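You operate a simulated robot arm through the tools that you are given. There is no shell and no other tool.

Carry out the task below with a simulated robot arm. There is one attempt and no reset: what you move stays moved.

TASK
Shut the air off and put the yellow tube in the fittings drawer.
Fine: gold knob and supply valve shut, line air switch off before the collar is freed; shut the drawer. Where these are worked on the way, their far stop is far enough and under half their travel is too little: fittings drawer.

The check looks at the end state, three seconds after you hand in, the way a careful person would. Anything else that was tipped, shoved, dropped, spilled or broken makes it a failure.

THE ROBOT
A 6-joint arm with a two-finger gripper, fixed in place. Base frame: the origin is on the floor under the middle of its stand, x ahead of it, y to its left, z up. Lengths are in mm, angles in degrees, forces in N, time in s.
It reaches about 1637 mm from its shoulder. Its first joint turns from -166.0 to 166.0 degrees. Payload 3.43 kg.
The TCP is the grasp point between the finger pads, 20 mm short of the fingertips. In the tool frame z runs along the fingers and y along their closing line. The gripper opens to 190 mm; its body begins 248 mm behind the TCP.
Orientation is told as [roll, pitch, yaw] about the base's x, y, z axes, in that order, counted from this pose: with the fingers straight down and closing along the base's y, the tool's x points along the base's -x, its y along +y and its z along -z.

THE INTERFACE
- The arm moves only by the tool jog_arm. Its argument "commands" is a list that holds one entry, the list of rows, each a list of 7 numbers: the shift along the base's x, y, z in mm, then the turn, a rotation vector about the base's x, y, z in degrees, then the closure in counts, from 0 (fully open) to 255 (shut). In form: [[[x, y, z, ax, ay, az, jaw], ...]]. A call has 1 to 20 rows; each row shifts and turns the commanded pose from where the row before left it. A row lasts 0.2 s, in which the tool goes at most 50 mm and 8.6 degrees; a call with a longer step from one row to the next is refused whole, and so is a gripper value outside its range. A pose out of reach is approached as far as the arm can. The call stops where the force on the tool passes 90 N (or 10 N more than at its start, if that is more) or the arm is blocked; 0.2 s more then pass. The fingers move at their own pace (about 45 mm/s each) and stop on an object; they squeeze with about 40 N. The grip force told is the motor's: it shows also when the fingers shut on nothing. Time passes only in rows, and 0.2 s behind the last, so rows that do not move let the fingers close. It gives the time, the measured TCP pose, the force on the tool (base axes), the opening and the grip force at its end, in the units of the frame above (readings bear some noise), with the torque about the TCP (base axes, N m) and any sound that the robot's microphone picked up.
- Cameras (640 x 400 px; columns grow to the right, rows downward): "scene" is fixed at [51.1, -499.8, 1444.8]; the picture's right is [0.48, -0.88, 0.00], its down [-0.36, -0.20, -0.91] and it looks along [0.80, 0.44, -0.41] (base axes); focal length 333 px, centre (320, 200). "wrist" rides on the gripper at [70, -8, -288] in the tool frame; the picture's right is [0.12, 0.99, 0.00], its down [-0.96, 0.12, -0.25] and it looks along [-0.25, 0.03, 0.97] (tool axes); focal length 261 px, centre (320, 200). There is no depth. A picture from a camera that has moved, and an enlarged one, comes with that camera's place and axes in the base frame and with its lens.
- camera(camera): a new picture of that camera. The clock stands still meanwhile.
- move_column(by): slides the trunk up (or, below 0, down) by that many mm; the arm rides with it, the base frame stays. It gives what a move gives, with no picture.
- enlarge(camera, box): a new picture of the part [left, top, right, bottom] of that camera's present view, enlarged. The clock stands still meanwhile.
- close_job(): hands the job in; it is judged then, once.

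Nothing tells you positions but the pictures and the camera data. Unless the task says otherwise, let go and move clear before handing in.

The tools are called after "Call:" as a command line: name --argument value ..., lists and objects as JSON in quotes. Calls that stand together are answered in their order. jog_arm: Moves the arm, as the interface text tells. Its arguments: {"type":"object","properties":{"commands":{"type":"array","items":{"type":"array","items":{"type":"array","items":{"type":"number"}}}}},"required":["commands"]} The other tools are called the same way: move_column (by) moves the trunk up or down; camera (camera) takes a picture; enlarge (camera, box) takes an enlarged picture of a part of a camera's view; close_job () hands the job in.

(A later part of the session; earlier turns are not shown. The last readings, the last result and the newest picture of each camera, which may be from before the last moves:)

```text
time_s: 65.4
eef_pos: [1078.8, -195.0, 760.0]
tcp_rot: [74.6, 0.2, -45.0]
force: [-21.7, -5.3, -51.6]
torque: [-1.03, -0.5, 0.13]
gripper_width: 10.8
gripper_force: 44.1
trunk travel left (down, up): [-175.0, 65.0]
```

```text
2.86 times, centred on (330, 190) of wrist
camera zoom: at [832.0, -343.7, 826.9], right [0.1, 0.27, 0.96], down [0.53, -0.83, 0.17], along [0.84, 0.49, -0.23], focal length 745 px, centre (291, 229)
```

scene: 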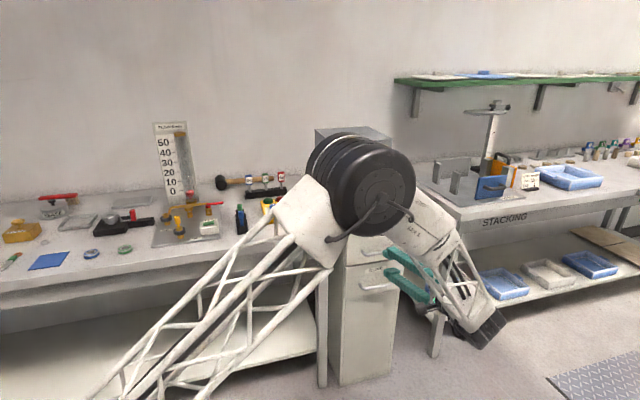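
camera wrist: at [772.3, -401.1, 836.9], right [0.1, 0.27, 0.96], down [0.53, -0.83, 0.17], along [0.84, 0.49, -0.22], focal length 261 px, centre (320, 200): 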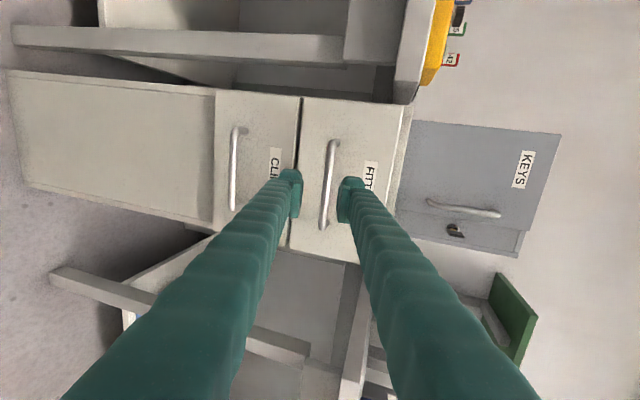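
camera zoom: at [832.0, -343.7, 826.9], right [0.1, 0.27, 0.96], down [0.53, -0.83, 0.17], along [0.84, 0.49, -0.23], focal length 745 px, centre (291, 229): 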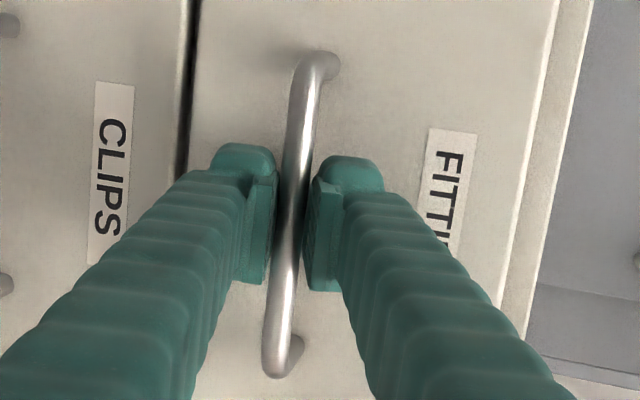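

The bar is gripped (10.8 mm). I'll ease the vertical load and start pulling the drawer straight out.

Call:
jog_arm --commands '[[[0, 0, -1.5, 0, 0, 0, 255], [-3, -3, 0, 0, 0, 0, 255], [-6, -6, 0, 0, 0, 0, 255], [-8, -8, 0, 0, 0, 0, 255], [-8, -8, 0, 0, 0, 0, 255], [0, 0, 0, 0, 0, 0, 255]]]'

Call:
camera --camera "wrist"

```text
time_s: 66.8
eef_pos: [1055.3, -219.1, 759.8]
tcp_rot: [74.8, 0.1, -45.0]
force: [-9.4, 7.0, -61.2]
torque: [-1.0, -0.56, -0.34]
gripper_width: 10.8
gripper_force: 44.2
trunk travel left (down, up): [-175.0, 65.0]
```

```text
taken
camera wrist: at [808.5, -367.2, 826.4], right [0.1, 0.27, 0.96], down [0.53, -0.83, 0.17], along [0.84, 0.49, -0.23], focal length 261 px, centre (320, 200)
```

wrist: 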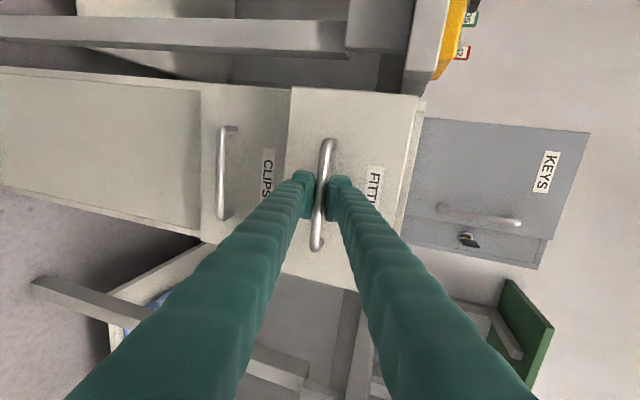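

The drawer is coming out. The bar sits slightly lower than my command, so I'll lower a bit to remove the load and keep pulling.

Call:
jog_arm --commands '[[[0, 0, -2, 0, 0, 0, 255], [0, 0, -1.5, 0, 0, 0, 255], [-8, -8, 0, 0, 0, 0, 255], [-8, -8, 0, 0, 0, 0, 255], [0, 0, 0, 0, 0, 0, 255]]]'

```text
time_s: 68.0
eef_pos: [1040.3, -234.8, 760.1]
tcp_rot: [75.0, 0.1, -45.0]
force: [-3.4, 2.8, -27.7]
torque: [-0.81, -0.59, 0.39]
gripper_width: 10.6
gripper_force: 44.2
trunk travel left (down, up): [-175.0, 65.0]
```

Call:
jog_arm --commands '[[[-8, -8, -1, 0, 0, 0, 255], [-10, -10, -1, 0, 0, 0, 255], [-10, -10, 0, 0, 0, 0, 255], [-10, -10, 0, 0, 0, 0, 255], [-10, -10, 0, 0, 0, 0, 255], [-10, -10, 0, 0, 0, 0, 255], [-10, -10, 0, 0, 0, 0, 255], [0, 0, 0, 0, 0, 0, 255]]]'

Call:
camera --camera "wrist"

Call:
camera --camera "scene"

```text
time_s: 69.8
eef_pos: [970.7, -303.2, 759.8]
tcp_rot: [75.0, -0.1, -45.1]
force: [6.1, -7.5, 11.6]
torque: [-0.69, -0.82, 0.17]
gripper_width: 10.7
gripper_force: 43.9
trunk travel left (down, up): [-175.0, 65.0]
```

```text
taken
camera wrist: at [722.9, -452.1, 824.9], right [0.1, 0.27, 0.96], down [0.53, -0.83, 0.17], along [0.84, 0.49, -0.22], focal length 261 px, centre (320, 200)
```

wrist: 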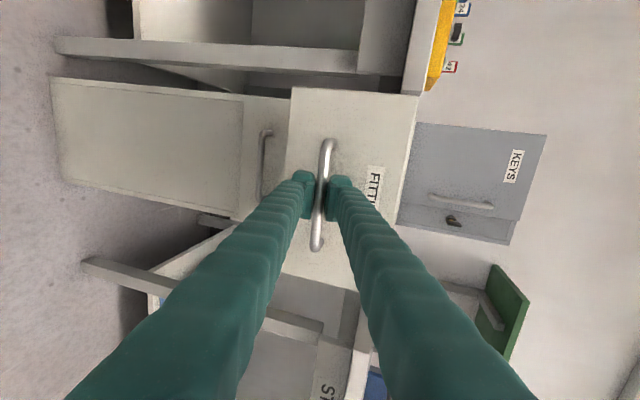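

```text
taken
```

scene: 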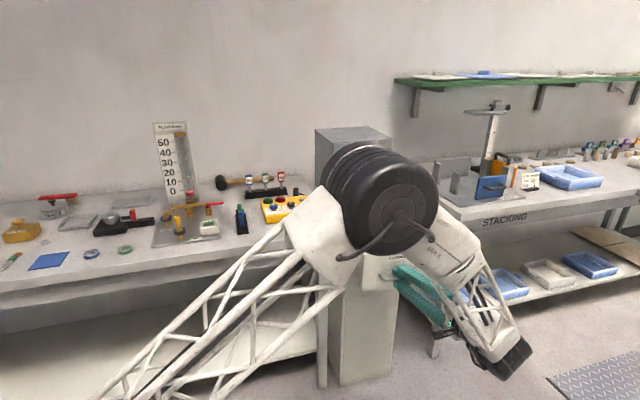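

The drawer is out about 150 mm and moving easily. I'll keep pulling toward its far stop.

Call:
jog_arm --commands '[[[-8, -8, 0, 0, 0, 0, 255], [-8, -8, 0, 0, 0, 0, 255], [-8, -8, 0, 0, 0, 0, 255], [-8, -8, 0, 0, 0, 0, 255], [-8, -8, 0, 0, 0, 0, 255], [-8, -8, 0, 0, 0, 0, 255], [0, 0, 0, 0, 0, 0, 255]]]'

Call:
camera --camera "wrist"

```text
time_s: 71.4
eef_pos: [921.4, -352.0, 759.1]
tcp_rot: [75.0, 0.1, -45.1]
force: [19.7, -18.7, 27.6]
torque: [-0.61, -0.95, 0.02]
gripper_width: 10.6
gripper_force: 43.9
trunk travel left (down, up): [-175.0, 65.0]
```

```text
taken
camera wrist: at [674.5, -500.2, 824.7], right [0.1, 0.27, 0.96], down [0.53, -0.83, 0.18], along [0.84, 0.49, -0.22], focal length 261 px, centre (320, 200)
```

wrist: 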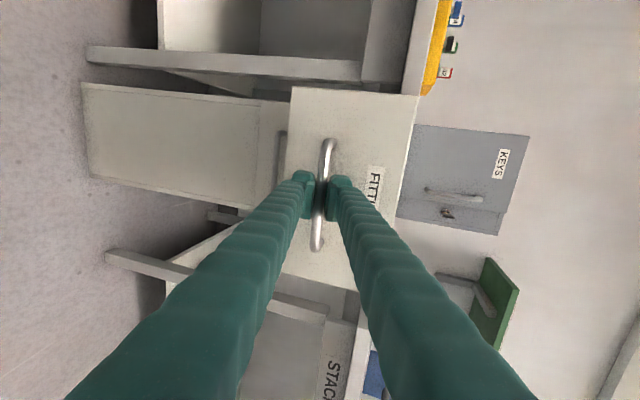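

Call:
jog_arm --commands '[[[1, -1, 1.5, 0, 0, 0, 255], [-7, -8, 0, 0, 0, 0, 255], [-7, -8, 0, 0, 0, 0, 255], [-8, -8, 0, 0, 0, 0, 255], [-8, -8, 0, 0, 0, 0, 255], [-8, -8, 0, 0, 0, 0, 255], [0, 0, 0, 0, 0, 0, 255]]]'

Call:
camera --camera "wrist"

```text
time_s: 73.0
eef_pos: [886.4, -389.7, 759.2]
tcp_rot: [74.9, 0.0, -44.9]
force: [0.7, 0.8, 0.5]
torque: [0.03, 0.04, -0.03]
gripper_width: 0.0
gripper_force: 34.5
trunk travel left (down, up): [-175.0, 65.0]
```

```text
taken
camera wrist: at [638.9, -538.4, 826.3], right [0.1, 0.27, 0.96], down [0.53, -0.83, 0.17], along [0.84, 0.49, -0.22], focal length 261 px, centre (320, 200)
```

wrist: 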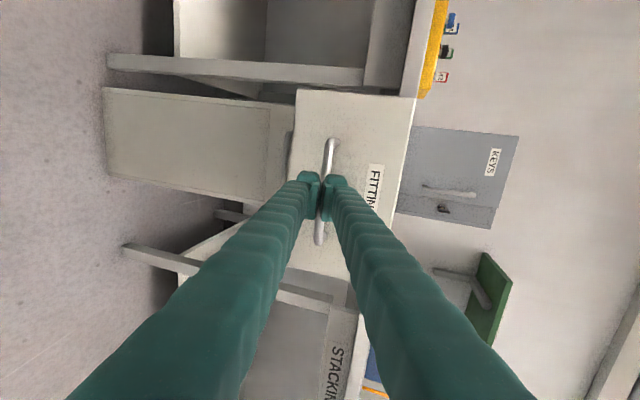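

The fingers slipped off as the drawer met its far stop, at roughly 230 mm or more. I'll back off and look.

Call:
jog_arm --commands '[[[-15, -15, 0, 0, 0, 0, 230], [-25, -25, 0, 0, 0, 0, 230], [-10, -10, 20, 0, 0, 0, 230], [0, 0, 40, 0, 0, 0, 230], [0, 0, 40, 0, 0, 0, 230], [0, 0, 40, 0, 0, 0, 230], [0, 0, 40, 0, 0, 0, 230], [0, 0, 0, 0, 0, 0, 230]]]'

Call:
camera --camera "wrist"

Call:
camera --camera "scene"

```text
time_s: 74.8
eef_pos: [835.2, -442.2, 938.8]
tcp_rot: [75.0, 0.1, -45.0]
force: [0.2, 0.0, -0.2]
torque: [-0.01, 0.0, 0.02]
gripper_width: 18.6
gripper_force: 0.0
trunk travel left (down, up): [-175.0, 65.0]
```

```text
taken
camera wrist: at [588.4, -591.4, 1006.0], right [0.1, 0.27, 0.96], down [0.53, -0.83, 0.17], along [0.84, 0.49, -0.22], focal length 261 px, centre (320, 200)
```

wrist: 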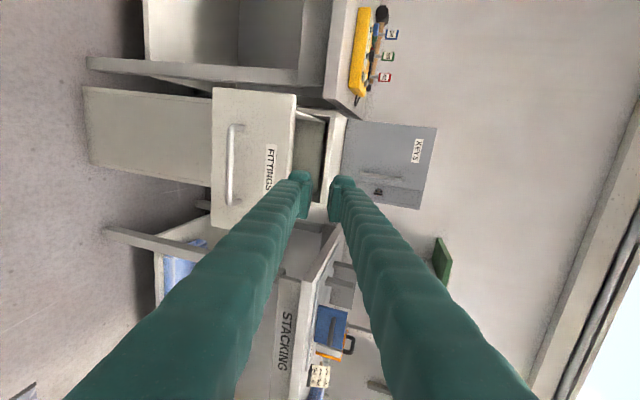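

```text
taken
```

scene: 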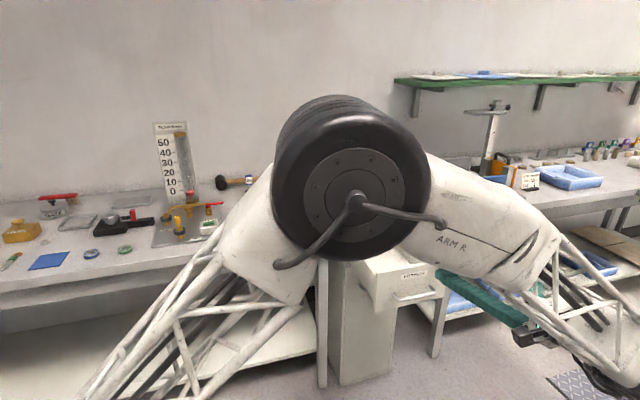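

The drawer stands open. I'll bring the gripper upright again and travel back to the yellow tube.

Call:
jog_arm --commands '[[[0, 0, 15, -5.89, 5.89, 0, 200], [0, 0, 15, -5.89, 5.89, 0, 200], [0, 0, 15, -5.89, 5.89, 0, 200], [0, 0, 15, -5.89, 5.89, 0, 200], [0, 0, 15, -5.89, 5.89, 0, 200], [0, 0, 15, -5.89, 5.89, 0, 200], [0, 0, 15, -5.89, 5.89, 0, 200], [0, 0, 15, -5.89, 5.89, 0, 200], [0, 0, 15, -5.89, 5.89, 0, 200], [0, 0, 0, 0, 0, 0, 200]]]'

Call:
jog_arm --commands '[[[-8, 40, 10, 0, 0, 8.2, 200], [-8, 40, 10, 0, 0, 8.2, 200], [-8, 40, 10, 0, 0, 8.2, 200], [-8, 40, 10, 0, 0, 8.2, 200], [-8, 40, 10, 0, 0, 8.2, 200], [-8, 40, 10, 0, 0, 8.2, 200], [-8, 40, 0, 0, 0, 8.2, 200], [-8, 40, 0, 0, 0, 8.2, 200], [-8, 40, 0, 0, 0, 8.2, 200], [-8, 40, 0, 0, 0, 8.2, 200], [-8, 40, 0, 0, 0, 8, 200], [-8, 40, 0, 0, 0, 0, 200], [-8, 40, 0, 0, 0, 0, 200], [-8, 40, 0, 0, 0, 0, 200], [-8, 40, 0, 0, 0, 0, 200], [-8, 40, 0, 0, 0, 0, 200], [-8, 40, 0, 0, 0, 0, 200], [-8, 40, 0, 0, 0, 0, 200], [-8, 40, 0, 0, 0, 0, 200], [0, 0, 0, 0, 0, 0, 200]]]'

Call:
camera --camera "scene"

Call:
camera --camera "wrist"

```text
time_s: 77.0
eef_pos: [834.2, -442.1, 1074.3]
tcp_rot: [-0.1, 0.0, -45.1]
force: [-0.2, -0.3, -0.5]
torque: [0.01, 0.05, -0.02]
gripper_width: 41.1
gripper_force: 0.2
trunk travel left (down, up): [-175.0, 65.0]
```

```text
time_s: 81.2
eef_pos: [684.7, 317.6, 1133.1]
tcp_rot: [-0.1, 0.0, 44.9]
force: [-0.6, 1.2, -0.7]
torque: [-0.02, 0.03, -0.01]
gripper_width: 40.9
gripper_force: 0.0
trunk travel left (down, up): [-175.0, 65.0]
```

```text
taken
```

scene: 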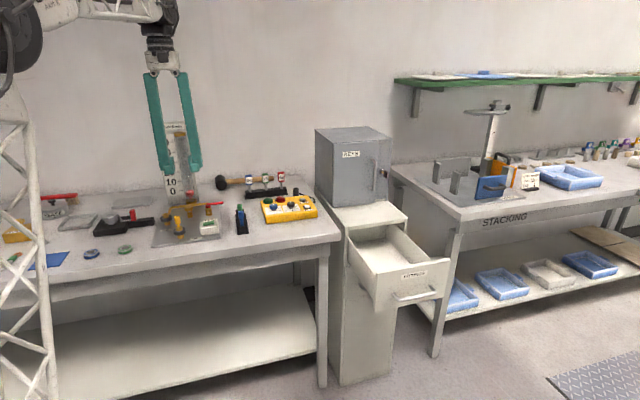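

```text
taken
camera wrist: at [640.2, 262.3, 1420.4], right [-0.79, 0.62, 0.0], down [0.6, 0.76, 0.25], along [0.15, 0.19, -0.97], focal length 261 px, centre (320, 200)
```

wrist: 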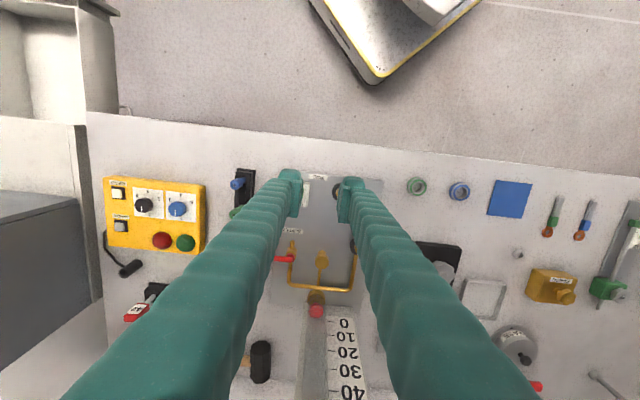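

The drawer is fully open and looks empty. I'll now go over the tube at (680, 383).

Call:
jog_arm --commands '[[[-1, 16, 0, 0, 0, 0, 190], [-1, 16, -30, 0, 0, 0, 190], [-1, 16, -40, 0, 0, 0, 190], [-1, 17, -40, 0, 0, 0, 190], [0, 0, -10, 0, 0, 0, 190], [0, 0, 0, 0, 0, 0, 190]]]'

Call:
enlarge --camera "wrist" --box '[260, 150, 380, 240]'

```text
time_s: 82.6
eef_pos: [680.1, 383.8, 1013.1]
tcp_rot: [0.0, 0.1, 44.9]
force: [-0.2, 0.0, 0.0]
torque: [-0.01, -0.02, 0.0]
gripper_width: 48.3
gripper_force: 0.0
trunk travel left (down, up): [-175.0, 65.0]
```

```text
4.44 times, centred on (320, 195) of wrist
camera zoom: at [636.4, 327.1, 1300.1], right [-0.79, 0.62, 0.0], down [0.6, 0.76, 0.25], along [0.15, 0.19, -0.97], focal length 1158 px, centre (320, 222)
```

zoom: 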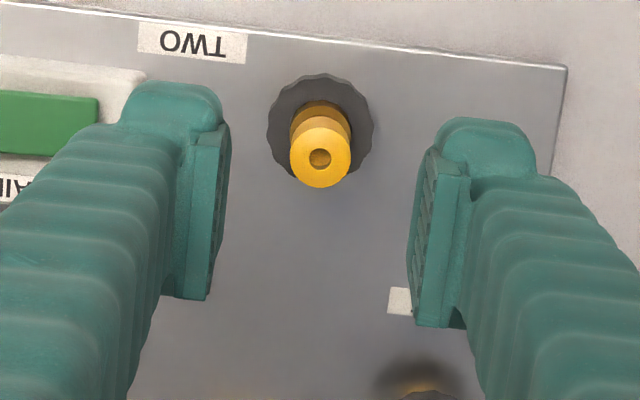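

Centred. I'll descend to the tube's head and grip it.

Call:
jog_arm --commands '[[[0, 0.3, -35, 0, 0, 0, 190], [0, 0, -30, 0, 0, 0, 190], [0, 0, -16, 0, 0, 0, 190], [0, 0, 0, 0, 0, 0, 190], [0, 0, 0, 0, 0, 0, 255], [0, 0, 0, 0, 0, 0, 255], [0, 0, 0, 0, 0, 0, 255], [0, 0, 0, 0, 0, 0, 255]]]'

Call:
enlarge --camera "wrist" --box '[260, 150, 380, 240]'

Call:
enlarge --camera "scene" --box '[150, 180, 240, 250]'

```text
time_s: 84.4
eef_pos: [680.5, 383.2, 932.4]
tcp_rot: [0.1, 0.0, 44.9]
force: [-0.6, 0.2, -0.3]
torque: [-0.01, -0.01, -0.01]
gripper_width: 12.2
gripper_force: 39.7
trunk travel left (down, up): [-175.0, 65.0]
```

```text
4.44 times, centred on (320, 195) of wrist
camera zoom: at [636.5, 327.3, 1219.6], right [-0.79, 0.62, 0.0], down [0.6, 0.76, 0.25], along [0.15, 0.19, -0.97], focal length 1158 px, centre (320, 222)
```

zoom: 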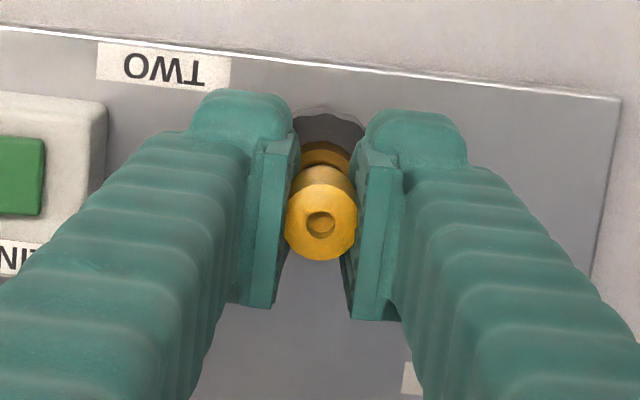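

```text
5.71 times, centred on (195, 215) of scene
camera zoom: at [51.1, -499.8, 1444.8], right [0.48, -0.88, 0.0], down [-0.36, -0.2, -0.91], along [0.8, 0.44, -0.41], focal length 1901 px, centre (1034, 114)
```

zoom: 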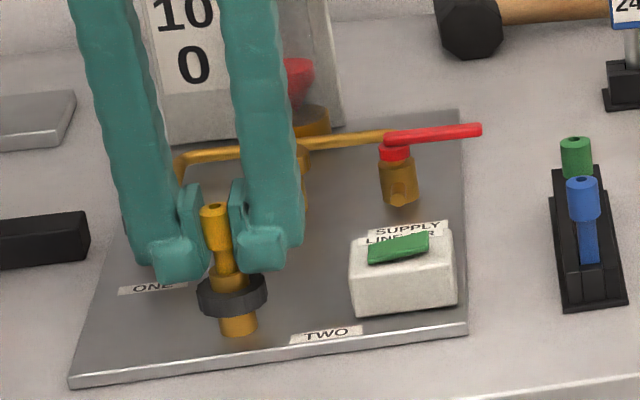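

The tube is gripped. I'll pull it straight up slowly.

Call:
jog_arm --commands '[[[0, 0, 4, 0, 0, 0, 255], [0, 0, 6, 0, 0, 0, 255], [0, 0, 8, 0, 0, 0, 255], [0, 0, 10, 0, 0, 0, 255], [0, 0, 0, 0, 0, 0, 255]]]'

Call:
enlarge --camera "scene" --box '[150, 180, 240, 250]'

```text
time_s: 85.6
eef_pos: [680.1, 384.0, 960.1]
tcp_rot: [0.0, 0.0, 44.9]
force: [0.2, -1.0, -1.2]
torque: [-0.05, 0.0, -0.01]
gripper_width: 12.1
gripper_force: 39.3
trunk travel left (down, up): [-175.0, 65.0]
```

```text
5.71 times, centred on (195, 215) of scene
camera zoom: at [51.1, -499.8, 1444.8], right [0.48, -0.88, 0.0], down [-0.36, -0.2, -0.91], along [0.8, 0.44, -0.41], focal length 1901 px, centre (1034, 114)
```

zoom: 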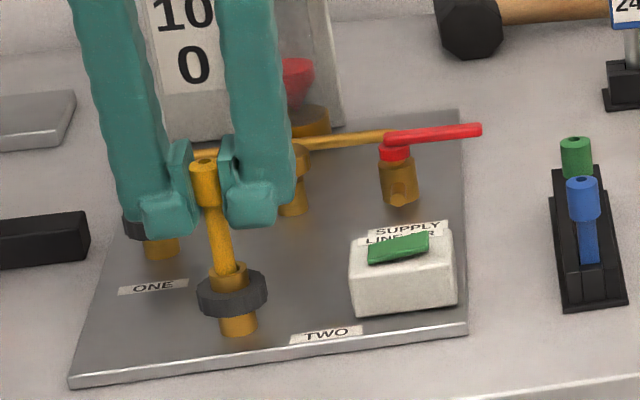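

The tube slides out freely with no load. I'll lift it fully clear.

Call:
jog_arm --commands '[[[0, 0, 15, 0, 0, 0, 255], [0, 0, 20, 0, 0, 0, 255], [0, 0, 25, 0, 0, 0, 255], [0, 0, 30, 0, 0, 0, 255], [0, 0, 30, 0, 0, 0, 255], [0, 0, 0, 0, 0, 0, 255]]]'

Call:
enlarge --camera "scene" --box '[120, 110, 240, 250]'

Call:
enlarge --camera "wrist" --box '[260, 150, 380, 240]'

```text
time_s: 87.0
eef_pos: [678.4, 383.6, 1081.3]
tcp_rot: [-0.1, -0.1, 44.9]
force: [0.0, -0.2, -0.2]
torque: [-0.02, -0.02, -0.02]
gripper_width: 12.1
gripper_force: 40.5
trunk travel left (down, up): [-175.0, 65.0]
```

```text
2.86 times, centred on (180, 180) of scene
camera zoom: at [51.1, -499.8, 1444.8], right [0.48, -0.88, 0.0], down [-0.36, -0.2, -0.91], along [0.8, 0.44, -0.41], focal length 950 px, centre (720, 257)
```

zoom: 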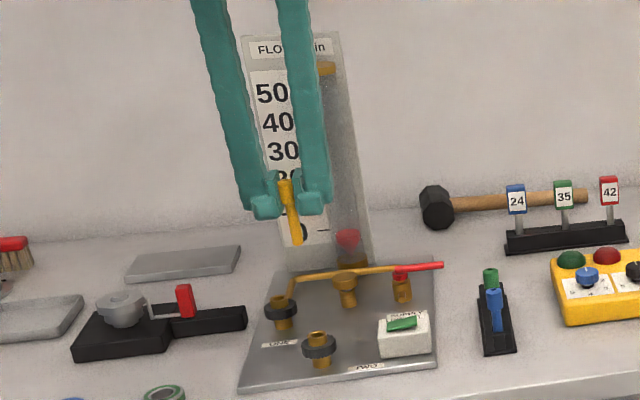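

```text
4.44 times, centred on (320, 195) of wrist
camera zoom: at [635.7, 326.9, 1368.9], right [-0.79, 0.62, 0.0], down [0.6, 0.76, 0.25], along [0.15, 0.19, -0.97], focal length 1158 px, centre (320, 222)
```

zoom: 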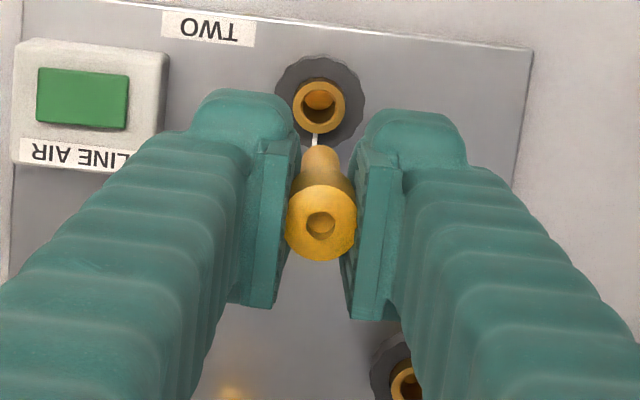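

The tube is out. I'll check the open drawer's geometry before carrying the tube over.

Call:
enlarge --camera "scene" --box '[320, 190, 470, 330]'

```text
2.86 times, centred on (395, 260) of scene
camera zoom: at [51.1, -499.8, 1444.8], right [0.48, -0.88, 0.0], down [-0.36, -0.2, -0.91], along [0.8, 0.44, -0.41], focal length 950 px, centre (106, 29)
```

zoom: 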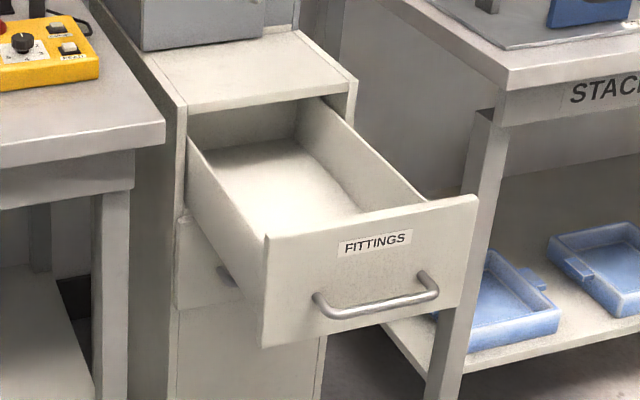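

The drawer front stands at about n = 406, so it is open roughly 255 mm. Its interior centre is near (1005, -269). I'll carry the tube over at a safe height.

Call:
jog_arm --commands '[[[0, -10, 25, 0, 0, 0, 255], [16, -35, 10, 0, 0, 0, 255], [16, -35, 0, 0, 0, 0, 255], [16, -35, 0, 0, 0, 0, 255], [16, -35, 0, 0, 0, 0, 255], [16, -35, 0, 0, 0, 0, 255], [16, -35, 0, 0, 0, 0, 255], [16, -35, 0, 0, 0, 0, 255], [16, -35, 0, 0, 0, 0, 255], [16, -35, 0, 0, 0, 0, 255], [16, -35, 0, 0, 0, 0, 255], [16, -35, 0, 0, 0, 0, 255], [16, -35, 0, 0, 0, 0, 255], [16, -35, -10, 0, 0, 0, 255], [16, -35, -10, 0, 0, 0, 255], [16, -35, -10, 0, 0, 0, 255], [16, -35, -10, 0, 0, 0, 255], [16, -35, -10, 0, 0, 0, 255], [16, -35, -10, 0, 0, 0, 255], [0, 0, 0, 0, 0, 0, 255]]]'

Call:
camera --camera "wrist"

Call:
camera --camera "scene"

```text
time_s: 91.2
eef_pos: [968.9, -255.6, 1055.6]
tcp_rot: [0.1, 0.0, 44.9]
force: [1.2, 0.4, -0.6]
torque: [-0.02, 0.06, -0.03]
gripper_width: 11.8
gripper_force: 40.4
trunk travel left (down, up): [-175.0, 65.0]
```

```text
taken
camera wrist: at [925.4, -312.2, 1343.2], right [-0.79, 0.62, 0.0], down [0.6, 0.76, 0.25], along [0.15, 0.19, -0.97], focal length 261 px, centre (320, 200)
```

wrist: 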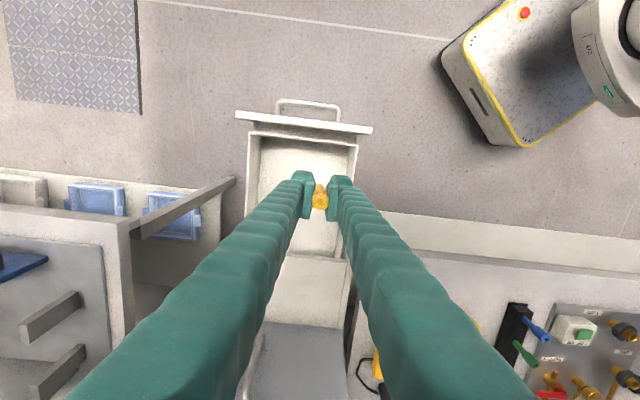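

```text
taken
```

scene: 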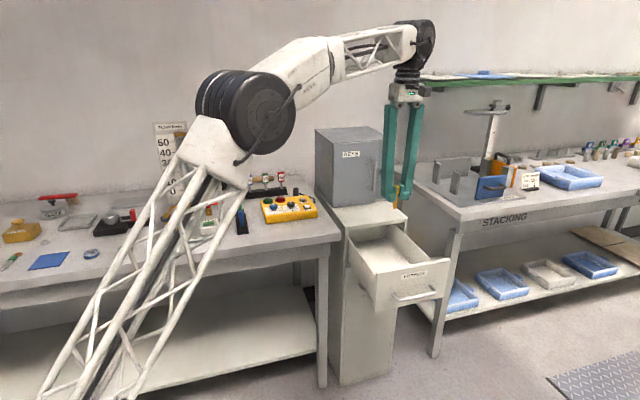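

Call:
enlarge --camera "wrist" --box '[220, 90, 400, 270]'

```text
2.22 times, centred on (310, 180) of wrist
camera zoom: at [925.4, -312.2, 1343.2], right [-0.79, 0.62, 0.0], down [0.6, 0.76, 0.25], along [0.15, 0.19, -0.97], focal length 579 px, centre (342, 244)
```

zoom: 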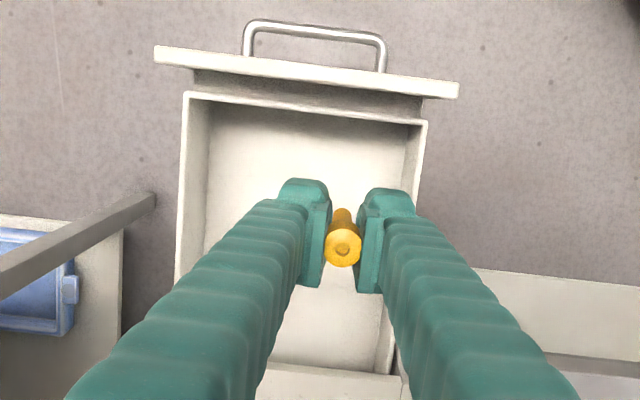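

The tube is over the drawer. I'll shift to the middle of its interior and lower.

Call:
jog_arm --commands '[[[13, 0, -30, 0, 0, 0, 255], [13, 0, -35, 0, 0, 0, 255], [13, 1, -35, 0, 0, 0, 255], [13, 1, -35, 0, 0, 0, 255], [0, 0, -35, 0, 0, 0, 255], [0, 0, -30, 0, 0, 0, 255], [0, 0, 0, 0, 0, 0, 255]]]'

Call:
camera --camera "wrist"

Call:
enlarge --camera "scene" --box '[320, 170, 470, 330]'

```text
time_s: 92.8
eef_pos: [1018.7, -256.0, 854.3]
tcp_rot: [0.0, 0.0, 44.9]
force: [0.3, -0.2, 0.3]
torque: [0.01, 0.02, 0.0]
gripper_width: 11.8
gripper_force: 40.2
trunk travel left (down, up): [-175.0, 65.0]
```

```text
taken
camera wrist: at [976.0, -312.7, 1142.6], right [-0.79, 0.62, 0.0], down [0.6, 0.76, 0.25], along [0.15, 0.19, -0.97], focal length 261 px, centre (320, 200)
```

wrist: 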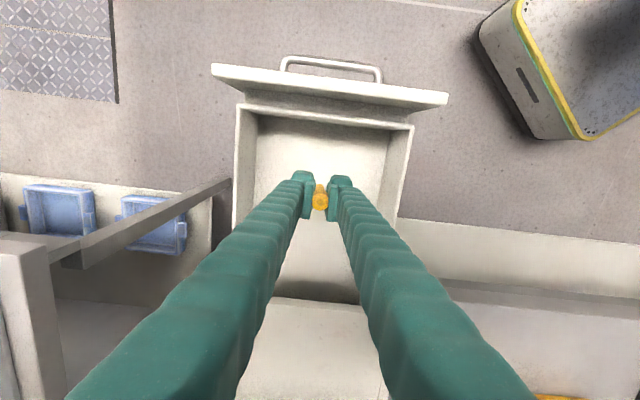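

```text
2.50 times, centred on (395, 250) of scene
camera zoom: at [51.1, -499.8, 1444.8], right [0.48, -0.88, 0.0], down [-0.36, -0.2, -0.91], along [0.8, 0.44, -0.41], focal length 832 px, centre (132, 75)
```

zoom: 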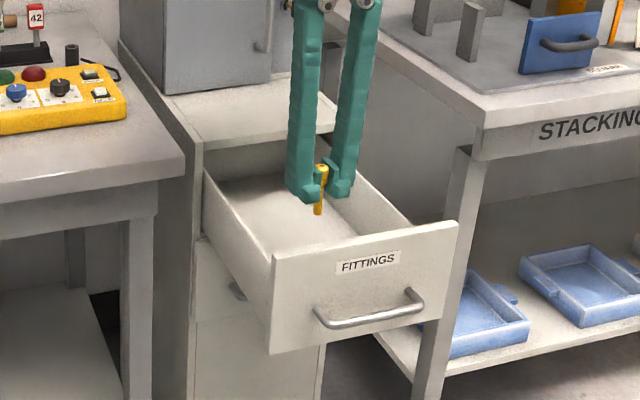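

Call:
jog_arm --commands '[[[0, 0, -20, 0, 0, 0, 255], [0, 0, -20, 0, 0, 0, 255], [0, 0, -12, 0, 0, 0, 255], [0, 0, 0, 0, 0, 0, 255]]]'

Call:
enlarge --camera "scene" --box '[360, 200, 440, 280]'

Call:
enlarge --camera "wrist" --box '[250, 130, 390, 240]'

```text
time_s: 93.8
eef_pos: [1019.5, -255.4, 803.6]
tcp_rot: [0.0, 0.0, 44.9]
force: [0.2, 0.6, -0.1]
torque: [-0.01, 0.04, 0.01]
gripper_width: 11.8
gripper_force: 40.6
trunk travel left (down, up): [-175.0, 65.0]
```

```text
5.00 times, centred on (400, 240) of scene
camera zoom: at [51.1, -499.8, 1444.8], right [0.48, -0.88, 0.0], down [-0.36, -0.2, -0.91], along [0.8, 0.44, -0.41], focal length 1663 px, centre (-80, 0)
```

zoom: 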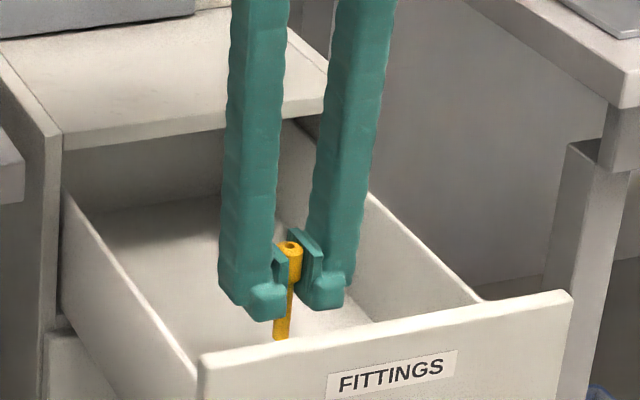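

```text
3.64 times, centred on (320, 185) of wrist
camera zoom: at [976.4, -310.9, 1091.2], right [-0.79, 0.62, 0.0], down [0.6, 0.76, 0.25], along [0.15, 0.19, -0.97], focal length 948 px, centre (320, 254)
```

zoom: 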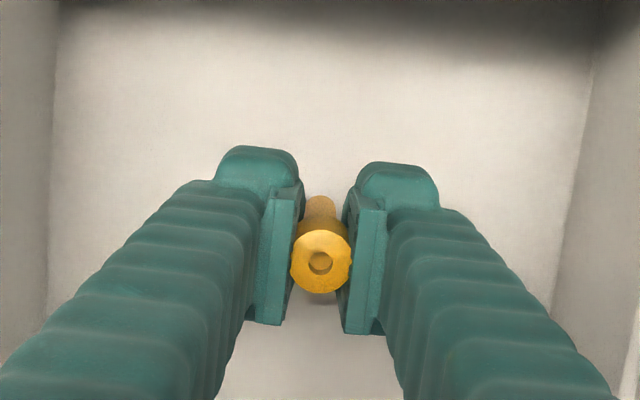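

Tube is well inside the drawer. I'll lower in small steps until it touches the floor.

Call:
jog_arm --commands '[[[0, 0, -8, 0, 0, 0, 255], [0, 0, -6, 0, 0, 0, 255], [0, 0, -5, 0, 0, 0, 255], [0, 0, 0, 0, 0, 0, 255]]]'

```text
time_s: 94.8
eef_pos: [1019.4, -254.9, 784.7]
tcp_rot: [0.0, 0.0, 44.9]
force: [0.0, 1.2, 0.1]
torque: [0.0, -0.04, 0.01]
gripper_width: 11.6
gripper_force: 40.2
trunk travel left (down, up): [-175.0, 65.0]
```

Call:
jog_arm --commands '[[[0, 0, -4, 0, 0, 0, 255], [0, 0, -4, 0, 0, 0, 255], [0, 0, 0, 0, 0, 0, 255]]]'

Call:
enlarge --camera "wrist" --box '[250, 130, 390, 240]'

```text
time_s: 95.6
eef_pos: [1019.8, -255.5, 776.8]
tcp_rot: [0.0, -0.1, 44.9]
force: [-0.2, -0.2, 0.5]
torque: [0.02, 0.03, -0.03]
gripper_width: 11.7
gripper_force: 40.3
trunk travel left (down, up): [-175.0, 65.0]
```

```text
3.64 times, centred on (320, 185) of wrist
camera zoom: at [976.9, -310.5, 1064.5], right [-0.79, 0.62, 0.0], down [0.6, 0.76, 0.25], along [0.15, 0.19, -0.97], focal length 948 px, centre (320, 254)
```

zoom: 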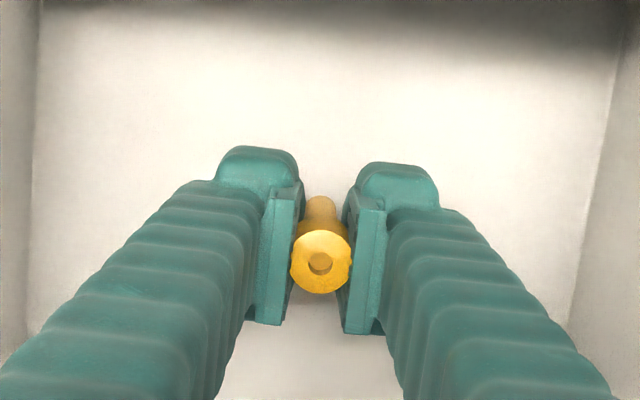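

Call:
jog_arm --commands '[[[0, 0, -4, 0, 0, 0, 255], [0, 0, -4, 0, 0, 0, 255], [0, 0, 0, 0, 0, 0, 255]]]'

Call:
enlarge --camera "scene" --box '[360, 200, 440, 280]'

```text
time_s: 96.4
eef_pos: [1019.5, -255.8, 768.7]
tcp_rot: [0.0, 0.0, 45.0]
force: [-0.5, 0.4, 0.1]
torque: [-0.03, -0.01, 0.02]
gripper_width: 11.5
gripper_force: 40.1
trunk travel left (down, up): [-175.0, 65.0]
```

```text
5.00 times, centred on (400, 240) of scene
camera zoom: at [51.1, -499.8, 1444.8], right [0.48, -0.88, 0.0], down [-0.36, -0.2, -0.91], along [0.8, 0.44, -0.41], focal length 1663 px, centre (-80, 0)
```

zoom: 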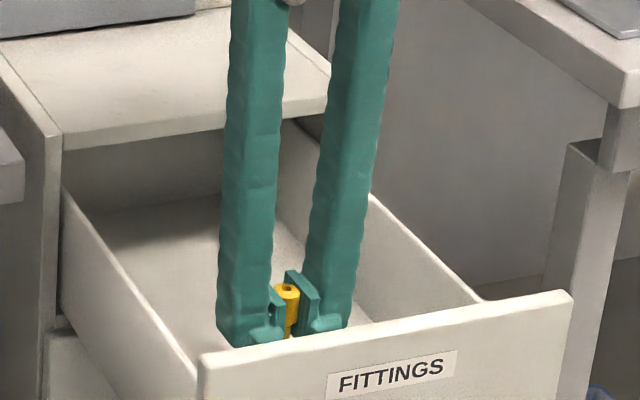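

Call:
jog_arm --commands '[[[0, 0, -3, 0, 0, 0, 255], [0, 0, -3, 0, 0, 0, 255], [0, 0, 0, 0, 0, 0, 255]]]'

```text
time_s: 97.2
eef_pos: [1019.3, -255.6, 763.6]
tcp_rot: [-0.1, 0.0, 44.8]
force: [0.0, -0.3, -1.0]
torque: [0.0, -0.01, -0.01]
gripper_width: 11.6
gripper_force: 39.6
trunk travel left (down, up): [-175.0, 65.0]
```

Call:
jog_arm --commands '[[[0, 0, -3, 0, 0, 0, 255], [0, 0, -3, 0, 0, 0, 255], [0, 0, 0, 0, 0, 0, 255]]]'

Call:
enlarge --camera "wrist" --box '[250, 130, 390, 240]'

```text
time_s: 98.0
eef_pos: [1019.8, -254.8, 759.8]
tcp_rot: [-0.1, -0.1, 44.9]
force: [0.1, 0.6, 21.9]
torque: [-0.03, 0.0, -0.04]
gripper_width: 11.7
gripper_force: 40.2
trunk travel left (down, up): [-175.0, 65.0]
```

```text
3.64 times, centred on (320, 185) of wrist
camera zoom: at [976.1, -310.5, 1047.0], right [-0.79, 0.62, 0.0], down [0.6, 0.76, 0.25], along [0.16, 0.19, -0.97], focal length 948 px, centre (320, 254)
```

zoom: 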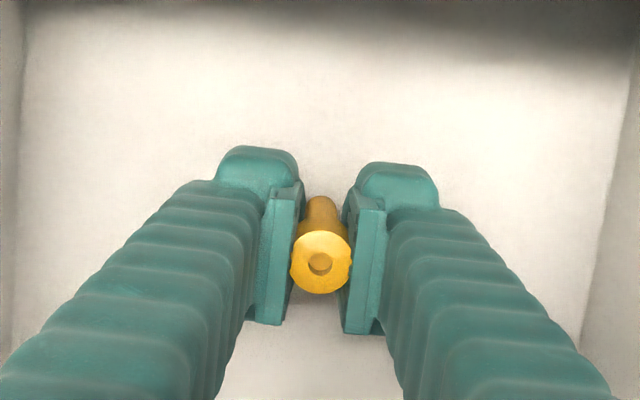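

The tube touches the drawer floor. I'll relieve the contact, open, and lift away.

Call:
jog_arm --commands '[[[0, 0, 1, 0, 0, 0, 255], [0, 0, 0, 0, 0, 0, 235], [0, 0, 0, 0, 0, 0, 220], [0, 0, 0, 0, 0, 0, 200], [0, 0, 0, 0, 0, 0, 180], [0, 0, 0, 0, 0, 0, 170], [0, 0, 0, 0, 0, 0, 170]]]'

Call:
enlarge --camera "wrist" --box '[230, 110, 410, 250]'

```text
time_s: 99.6
eef_pos: [1021.1, -254.4, 758.6]
tcp_rot: [0.0, 0.0, 44.9]
force: [-0.5, -0.7, 0.5]
torque: [0.0, 0.02, -0.03]
gripper_width: 63.5
gripper_force: 0.1
trunk travel left (down, up): [-175.0, 65.0]
```

```text
2.86 times, centred on (320, 180) of wrist
camera zoom: at [976.3, -310.4, 1045.8], right [-0.79, 0.62, 0.0], down [0.6, 0.76, 0.25], along [0.15, 0.19, -0.97], focal length 745 px, centre (320, 257)
```

zoom: 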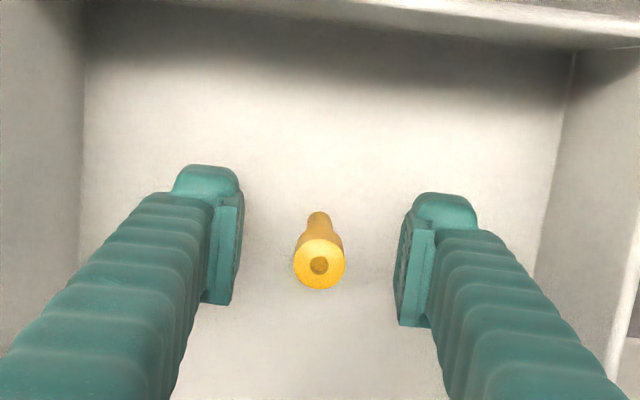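

The tube stands in the drawer. I'll lift out, back away in front of the drawer and set up to push it shut.

Call:
jog_arm --commands '[[[0, 0, 25, 0, 0, 0, 170], [0, 0, 40, 0, 0, 0, 170], [0, 0, 40, 0, 0, 0, 170], [0, 0, 40, 0, 0, 0, 170], [-15, -15, 15, 0, 0, 0, 175], [-20, -20, 10, 0, 0, 0, 190], [-25, -25, 10, 0, 0, 0, 210], [-25, -25, 10, 0, 0, 0, 230], [-25, -25, 10, 0, 0, 0, 255], [-25, -25, 10, 0, 0, 0, 255], [-25, -25, 10, 0, 0, 0, 255], [-25, -25, 0, 0, 0, 0, 255], [0, 0, 0, 0, 0, 0, 255]]]'

Call:
camera --camera "wrist"

Call:
enlarge --camera "scene" --box '[320, 170, 470, 330]'

```text
time_s: 102.4
eef_pos: [836.3, -440.7, 977.2]
tcp_rot: [0.0, 0.0, 45.0]
force: [-0.3, -0.2, 1.0]
torque: [-0.03, 0.02, -0.02]
gripper_width: 0.1
gripper_force: 34.3
trunk travel left (down, up): [-175.0, 65.0]
```

```text
taken
camera wrist: at [792.2, -496.1, 1265.0], right [-0.79, 0.62, 0.0], down [0.6, 0.76, 0.25], along [0.15, 0.19, -0.97], focal length 261 px, centre (320, 200)
```

wrist: 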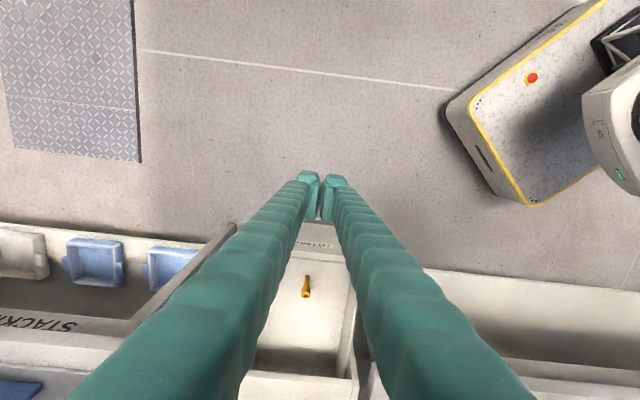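

```text
2.50 times, centred on (395, 250) of scene
camera zoom: at [51.1, -499.8, 1444.8], right [0.48, -0.88, 0.0], down [-0.36, -0.2, -0.91], along [0.8, 0.44, -0.41], focal length 832 px, centre (132, 75)
```

zoom: 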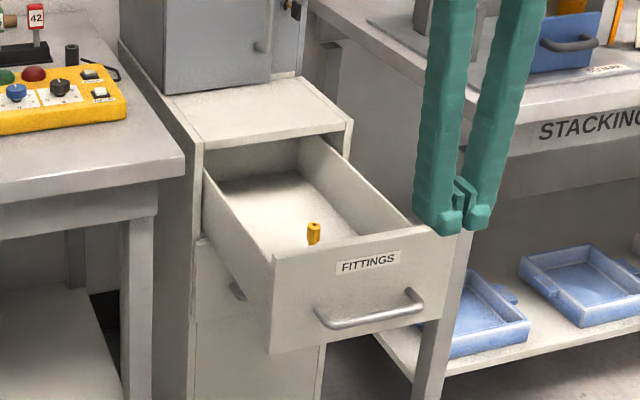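

The tube is standing inside the drawer. I'll turn the gripper for pushing from the front.

Call:
jog_arm --commands '[[[-3, -3, 3, 0, 0, -8.2, 255], [-3, -3, 3, 0, 0, -8.2, 255], [-3, -3, 3, 0, 0, -8.2, 255], [-3, -3, 3, 0, 0, -8.2, 255], [-3, -3, 3, 0, 0, -8.2, 255], [0, 0, 0, 0, 0, -8.2, 255], [0, 0, 0, 0, 0, -8.2, 255], [0, 0, 0, 0, 0, -8.2, 255], [0, 0, 0, 0, 0, -8.2, 255], [0, 0, 0, 0, 0, -8.2, 255], [0, 0, 0, 0, 0, -8, 255], [0, 0, 0, 0, 0, 0, 255]]]'

Call:
jog_arm --commands '[[[0, 0, -5, 5.89, -5.89, 0, 255], [0, 0, -5, 5.89, -5.89, 0, 255], [0, 0, -5, 5.89, -5.89, 0, 255], [0, 0, -5, 5.89, -5.89, 0, 255], [0, 0, -5, 5.89, -5.89, 0, 255], [0, 0, -5, 5.89, -5.89, 0, 255], [0, 0, -5, 5.89, -5.89, 0, 255], [0, 0, -5, 5.89, -5.89, 0, 255], [0, 0, -5, 5.89, -5.89, 0, 255], [0, 0, 0, 0, 0, 0, 255]]]'

Call:
camera --camera "wrist"

Call:
camera --camera "scene"

```text
time_s: 105.0
eef_pos: [818.5, -453.8, 993.1]
tcp_rot: [0.1, 0.0, -45.2]
force: [0.0, -0.2, 0.0]
torque: [-0.01, 0.01, 0.01]
gripper_width: 0.0
gripper_force: 34.2
trunk travel left (down, up): [-175.0, 65.0]
```

```text
time_s: 107.2
eef_pos: [819.5, -454.6, 947.7]
tcp_rot: [75.0, 0.1, -45.0]
force: [-0.3, 0.1, 0.4]
torque: [0.04, -0.04, -0.02]
gripper_width: 0.0
gripper_force: 34.3
trunk travel left (down, up): [-175.0, 65.0]
```

```text
taken
camera wrist: at [572.5, -603.6, 1013.3], right [0.1, 0.26, 0.96], down [0.53, -0.83, 0.17], along [0.84, 0.49, -0.22], focal length 261 px, centre (320, 200)
```

wrist: 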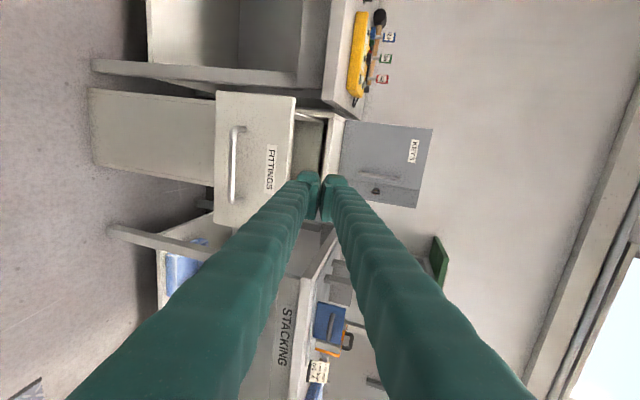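

```text
taken
```

scene: 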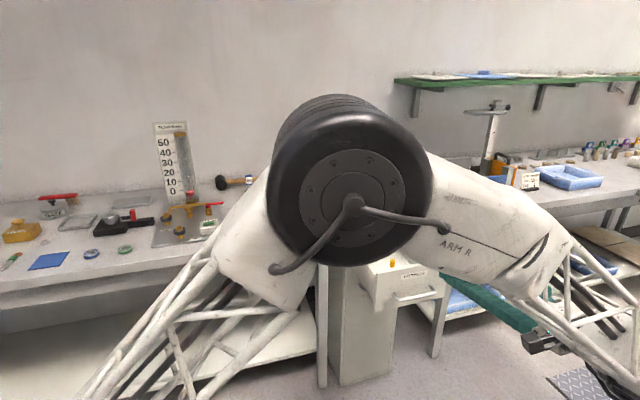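

I'll lower to bar height and then push in gently.

Call:
jog_arm --commands '[[[0, 0, -40, 0, 0, 0, 255], [0, 0, -40, 0, 0, 0, 255], [0, 0, -40, 0, 0, 0, 255], [0, 0, -40, 0, 0, 0, 255], [0, 0, -22, 0, 0, 0, 255], [18, 18, 0, 0, 0, 0, 255], [18, 18, 0, 0, 0, 0, 255], [12, 12, 0, 0, 0, 0, 255], [0, 0, 0, 0, 0, 0, 255]]]'

Call:
camera --camera "wrist"

```text
time_s: 109.2
eef_pos: [866.9, -408.7, 768.0]
tcp_rot: [75.0, 0.0, -45.0]
force: [-0.1, 0.7, 0.4]
torque: [-0.04, -0.01, 0.01]
gripper_width: 0.0
gripper_force: 34.3
trunk travel left (down, up): [-175.0, 65.0]
```

```text
taken
camera wrist: at [620.3, -556.2, 833.5], right [0.1, 0.26, 0.96], down [0.53, -0.83, 0.17], along [0.84, 0.49, -0.22], focal length 261 px, centre (320, 200)
```

wrist: 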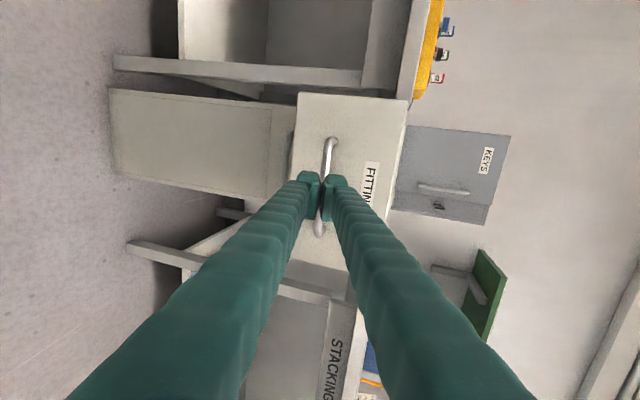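

The closed fingertips are aligned with the bar. I'll push in.

Call:
jog_arm --commands '[[[5, 5, 0, 0, 0, 0, 255], [5, 5, 0, 0, 0, 0, 255], [5, 5, 0, 0, 0, 0, 255], [5, 5, 0, 0, 0, 0, 255], [5, 5, 0, 0, 0, 0, 255], [6, 6, 0, 0, 0, 0, 255], [6, 6, 0, 0, 0, 0, 255], [6, 6, 0, 0, 0, 0, 255], [6, 6, 0, 0, 0, 0, 255], [0, 0, 0, 0, 0, 0, 255]]]'

Call:
camera --camera "wrist"

```text
time_s: 111.4
eef_pos: [916.1, -356.8, 766.4]
tcp_rot: [75.0, 0.1, -45.2]
force: [-0.5, -0.2, -0.2]
torque: [0.0, 0.01, 0.01]
gripper_width: 0.0
gripper_force: 34.2
trunk travel left (down, up): [-175.0, 65.0]
```

```text
taken
camera wrist: at [669.3, -505.8, 832.9], right [0.1, 0.27, 0.96], down [0.53, -0.83, 0.17], along [0.84, 0.49, -0.22], focal length 261 px, centre (320, 200)
```

wrist: 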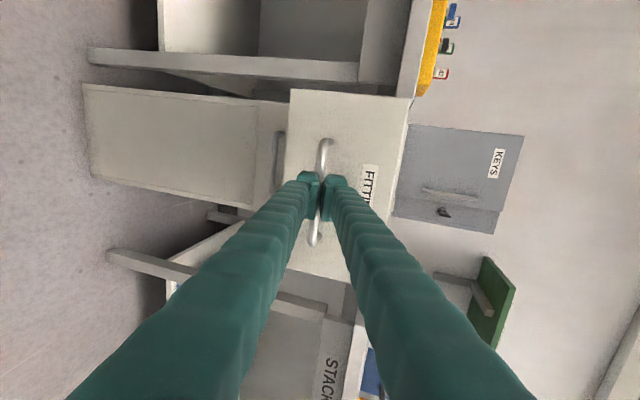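

Call:
jog_arm --commands '[[[7, 7, 0, 0, 0, 0, 255], [7, 7, 0, 0, 0, 0, 255], [7, 7, 0, 0, 0, 0, 255], [7, 7, 0, 0, 0, 0, 255], [7, 7, 0, 0, 0, 0, 255], [7, 7, 0, 0, 0, 0, 255], [7, 7, 0, 0, 0, 0, 255], [7, 7, 0, 0, 0, 0, 255], [7, 7, 0, 0, 0, 0, 255], [7, 7, 0, 0, 0, 0, 255], [7, 7, 0, 0, 0, 0, 255], [7, 7, 0, 0, 0, 0, 255], [7, 7, 0, 0, 0, 0, 255], [7, 7, 0, 0, 0, 0, 255], [0, 0, 0, 0, 0, 0, 255]]]'

Call:
camera --camera "wrist"

Call:
camera --camera "scene"

```text
time_s: 114.6
eef_pos: [1013.9, -260.0, 765.8]
tcp_rot: [75.0, 0.1, -45.0]
force: [-0.4, -0.3, -0.5]
torque: [0.02, -0.02, -0.05]
gripper_width: 0.2
gripper_force: 34.7
trunk travel left (down, up): [-175.0, 65.0]
```

```text
taken
camera wrist: at [767.2, -408.1, 832.3], right [0.1, 0.27, 0.96], down [0.53, -0.83, 0.17], along [0.84, 0.49, -0.22], focal length 261 px, centre (320, 200)
```

wrist: 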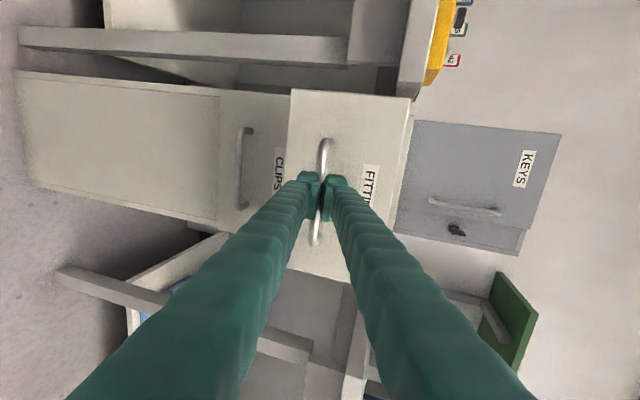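

```text
taken
```

scene: 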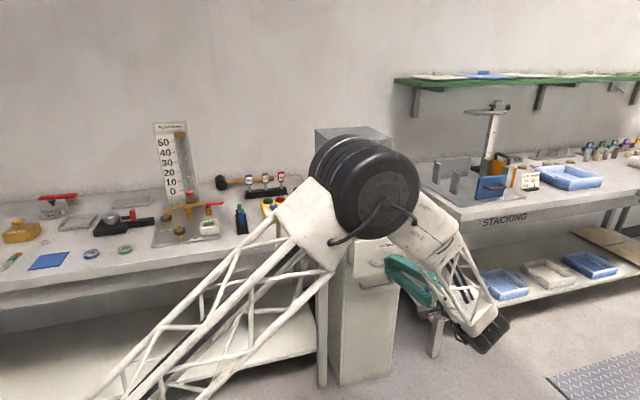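

The drawer is moving in. I'll keep pushing, slowing toward the end.

Call:
jog_arm --commands '[[[7, 7, 0, 0, 0, 0, 255], [7, 7, 0, 0, 0, 0, 255], [7, 7, 0, 0, 0, 0, 255], [7, 7, 0, 0, 0, 0, 255], [6, 6, 0, 0, 0, 0, 255], [4, 4, 0, 0, 0, 0, 255], [3, 3, 0, 0, 0, 0, 255], [3, 3, 0, 0, 0, 0, 255], [0, 0, 0, 0, 0, 0, 255]]]'

Call:
camera --camera "wrist"

```text
time_s: 116.6
eef_pos: [1057.3, -216.1, 766.3]
tcp_rot: [75.0, 0.0, -45.0]
force: [-0.4, -0.4, 0.9]
torque: [0.01, 0.01, -0.03]
gripper_width: 0.0
gripper_force: 34.2
trunk travel left (down, up): [-175.0, 65.0]
```

```text
taken
camera wrist: at [810.8, -364.8, 832.0], right [0.1, 0.27, 0.96], down [0.53, -0.83, 0.17], along [0.84, 0.49, -0.22], focal length 261 px, centre (320, 200)
```

wrist: 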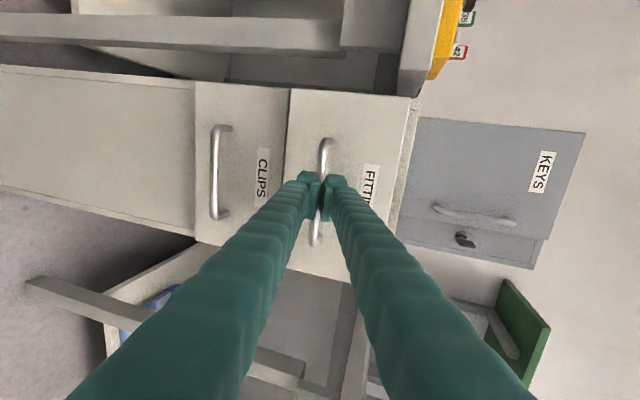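

Call:
jog_arm --commands '[[[3, 3, 0, 0, 0, 0, 255], [3, 3, 0, 0, 0, 0, 255], [2, 2, 0, 0, 0, 0, 255], [0, 0, 0, 0, 0, 0, 255]]]'

Call:
enlarge --camera "wrist" --box '[190, 60, 450, 300]'

```text
time_s: 117.6
eef_pos: [1066.0, -208.4, 766.7]
tcp_rot: [75.0, 0.1, -44.9]
force: [1.0, 0.0, 0.5]
torque: [0.0, -0.02, 0.02]
gripper_width: 0.3
gripper_force: 34.3
trunk travel left (down, up): [-175.0, 65.0]
```

```text
1.67 times, centred on (320, 180) of wrist
camera zoom: at [818.8, -356.7, 832.3], right [0.1, 0.27, 0.96], down [0.53, -0.83, 0.17], along [0.84, 0.49, -0.22], focal length 434 px, centre (320, 233)
```

zoom: 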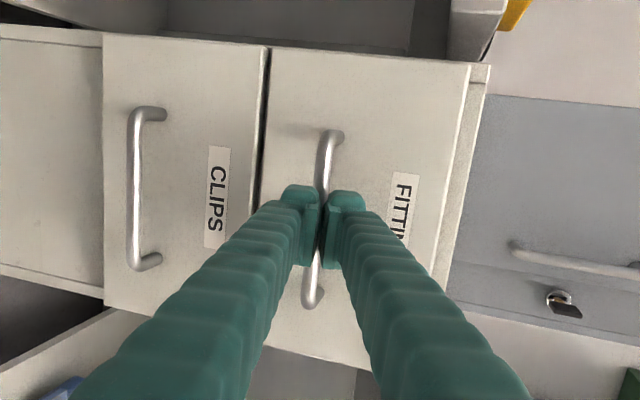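

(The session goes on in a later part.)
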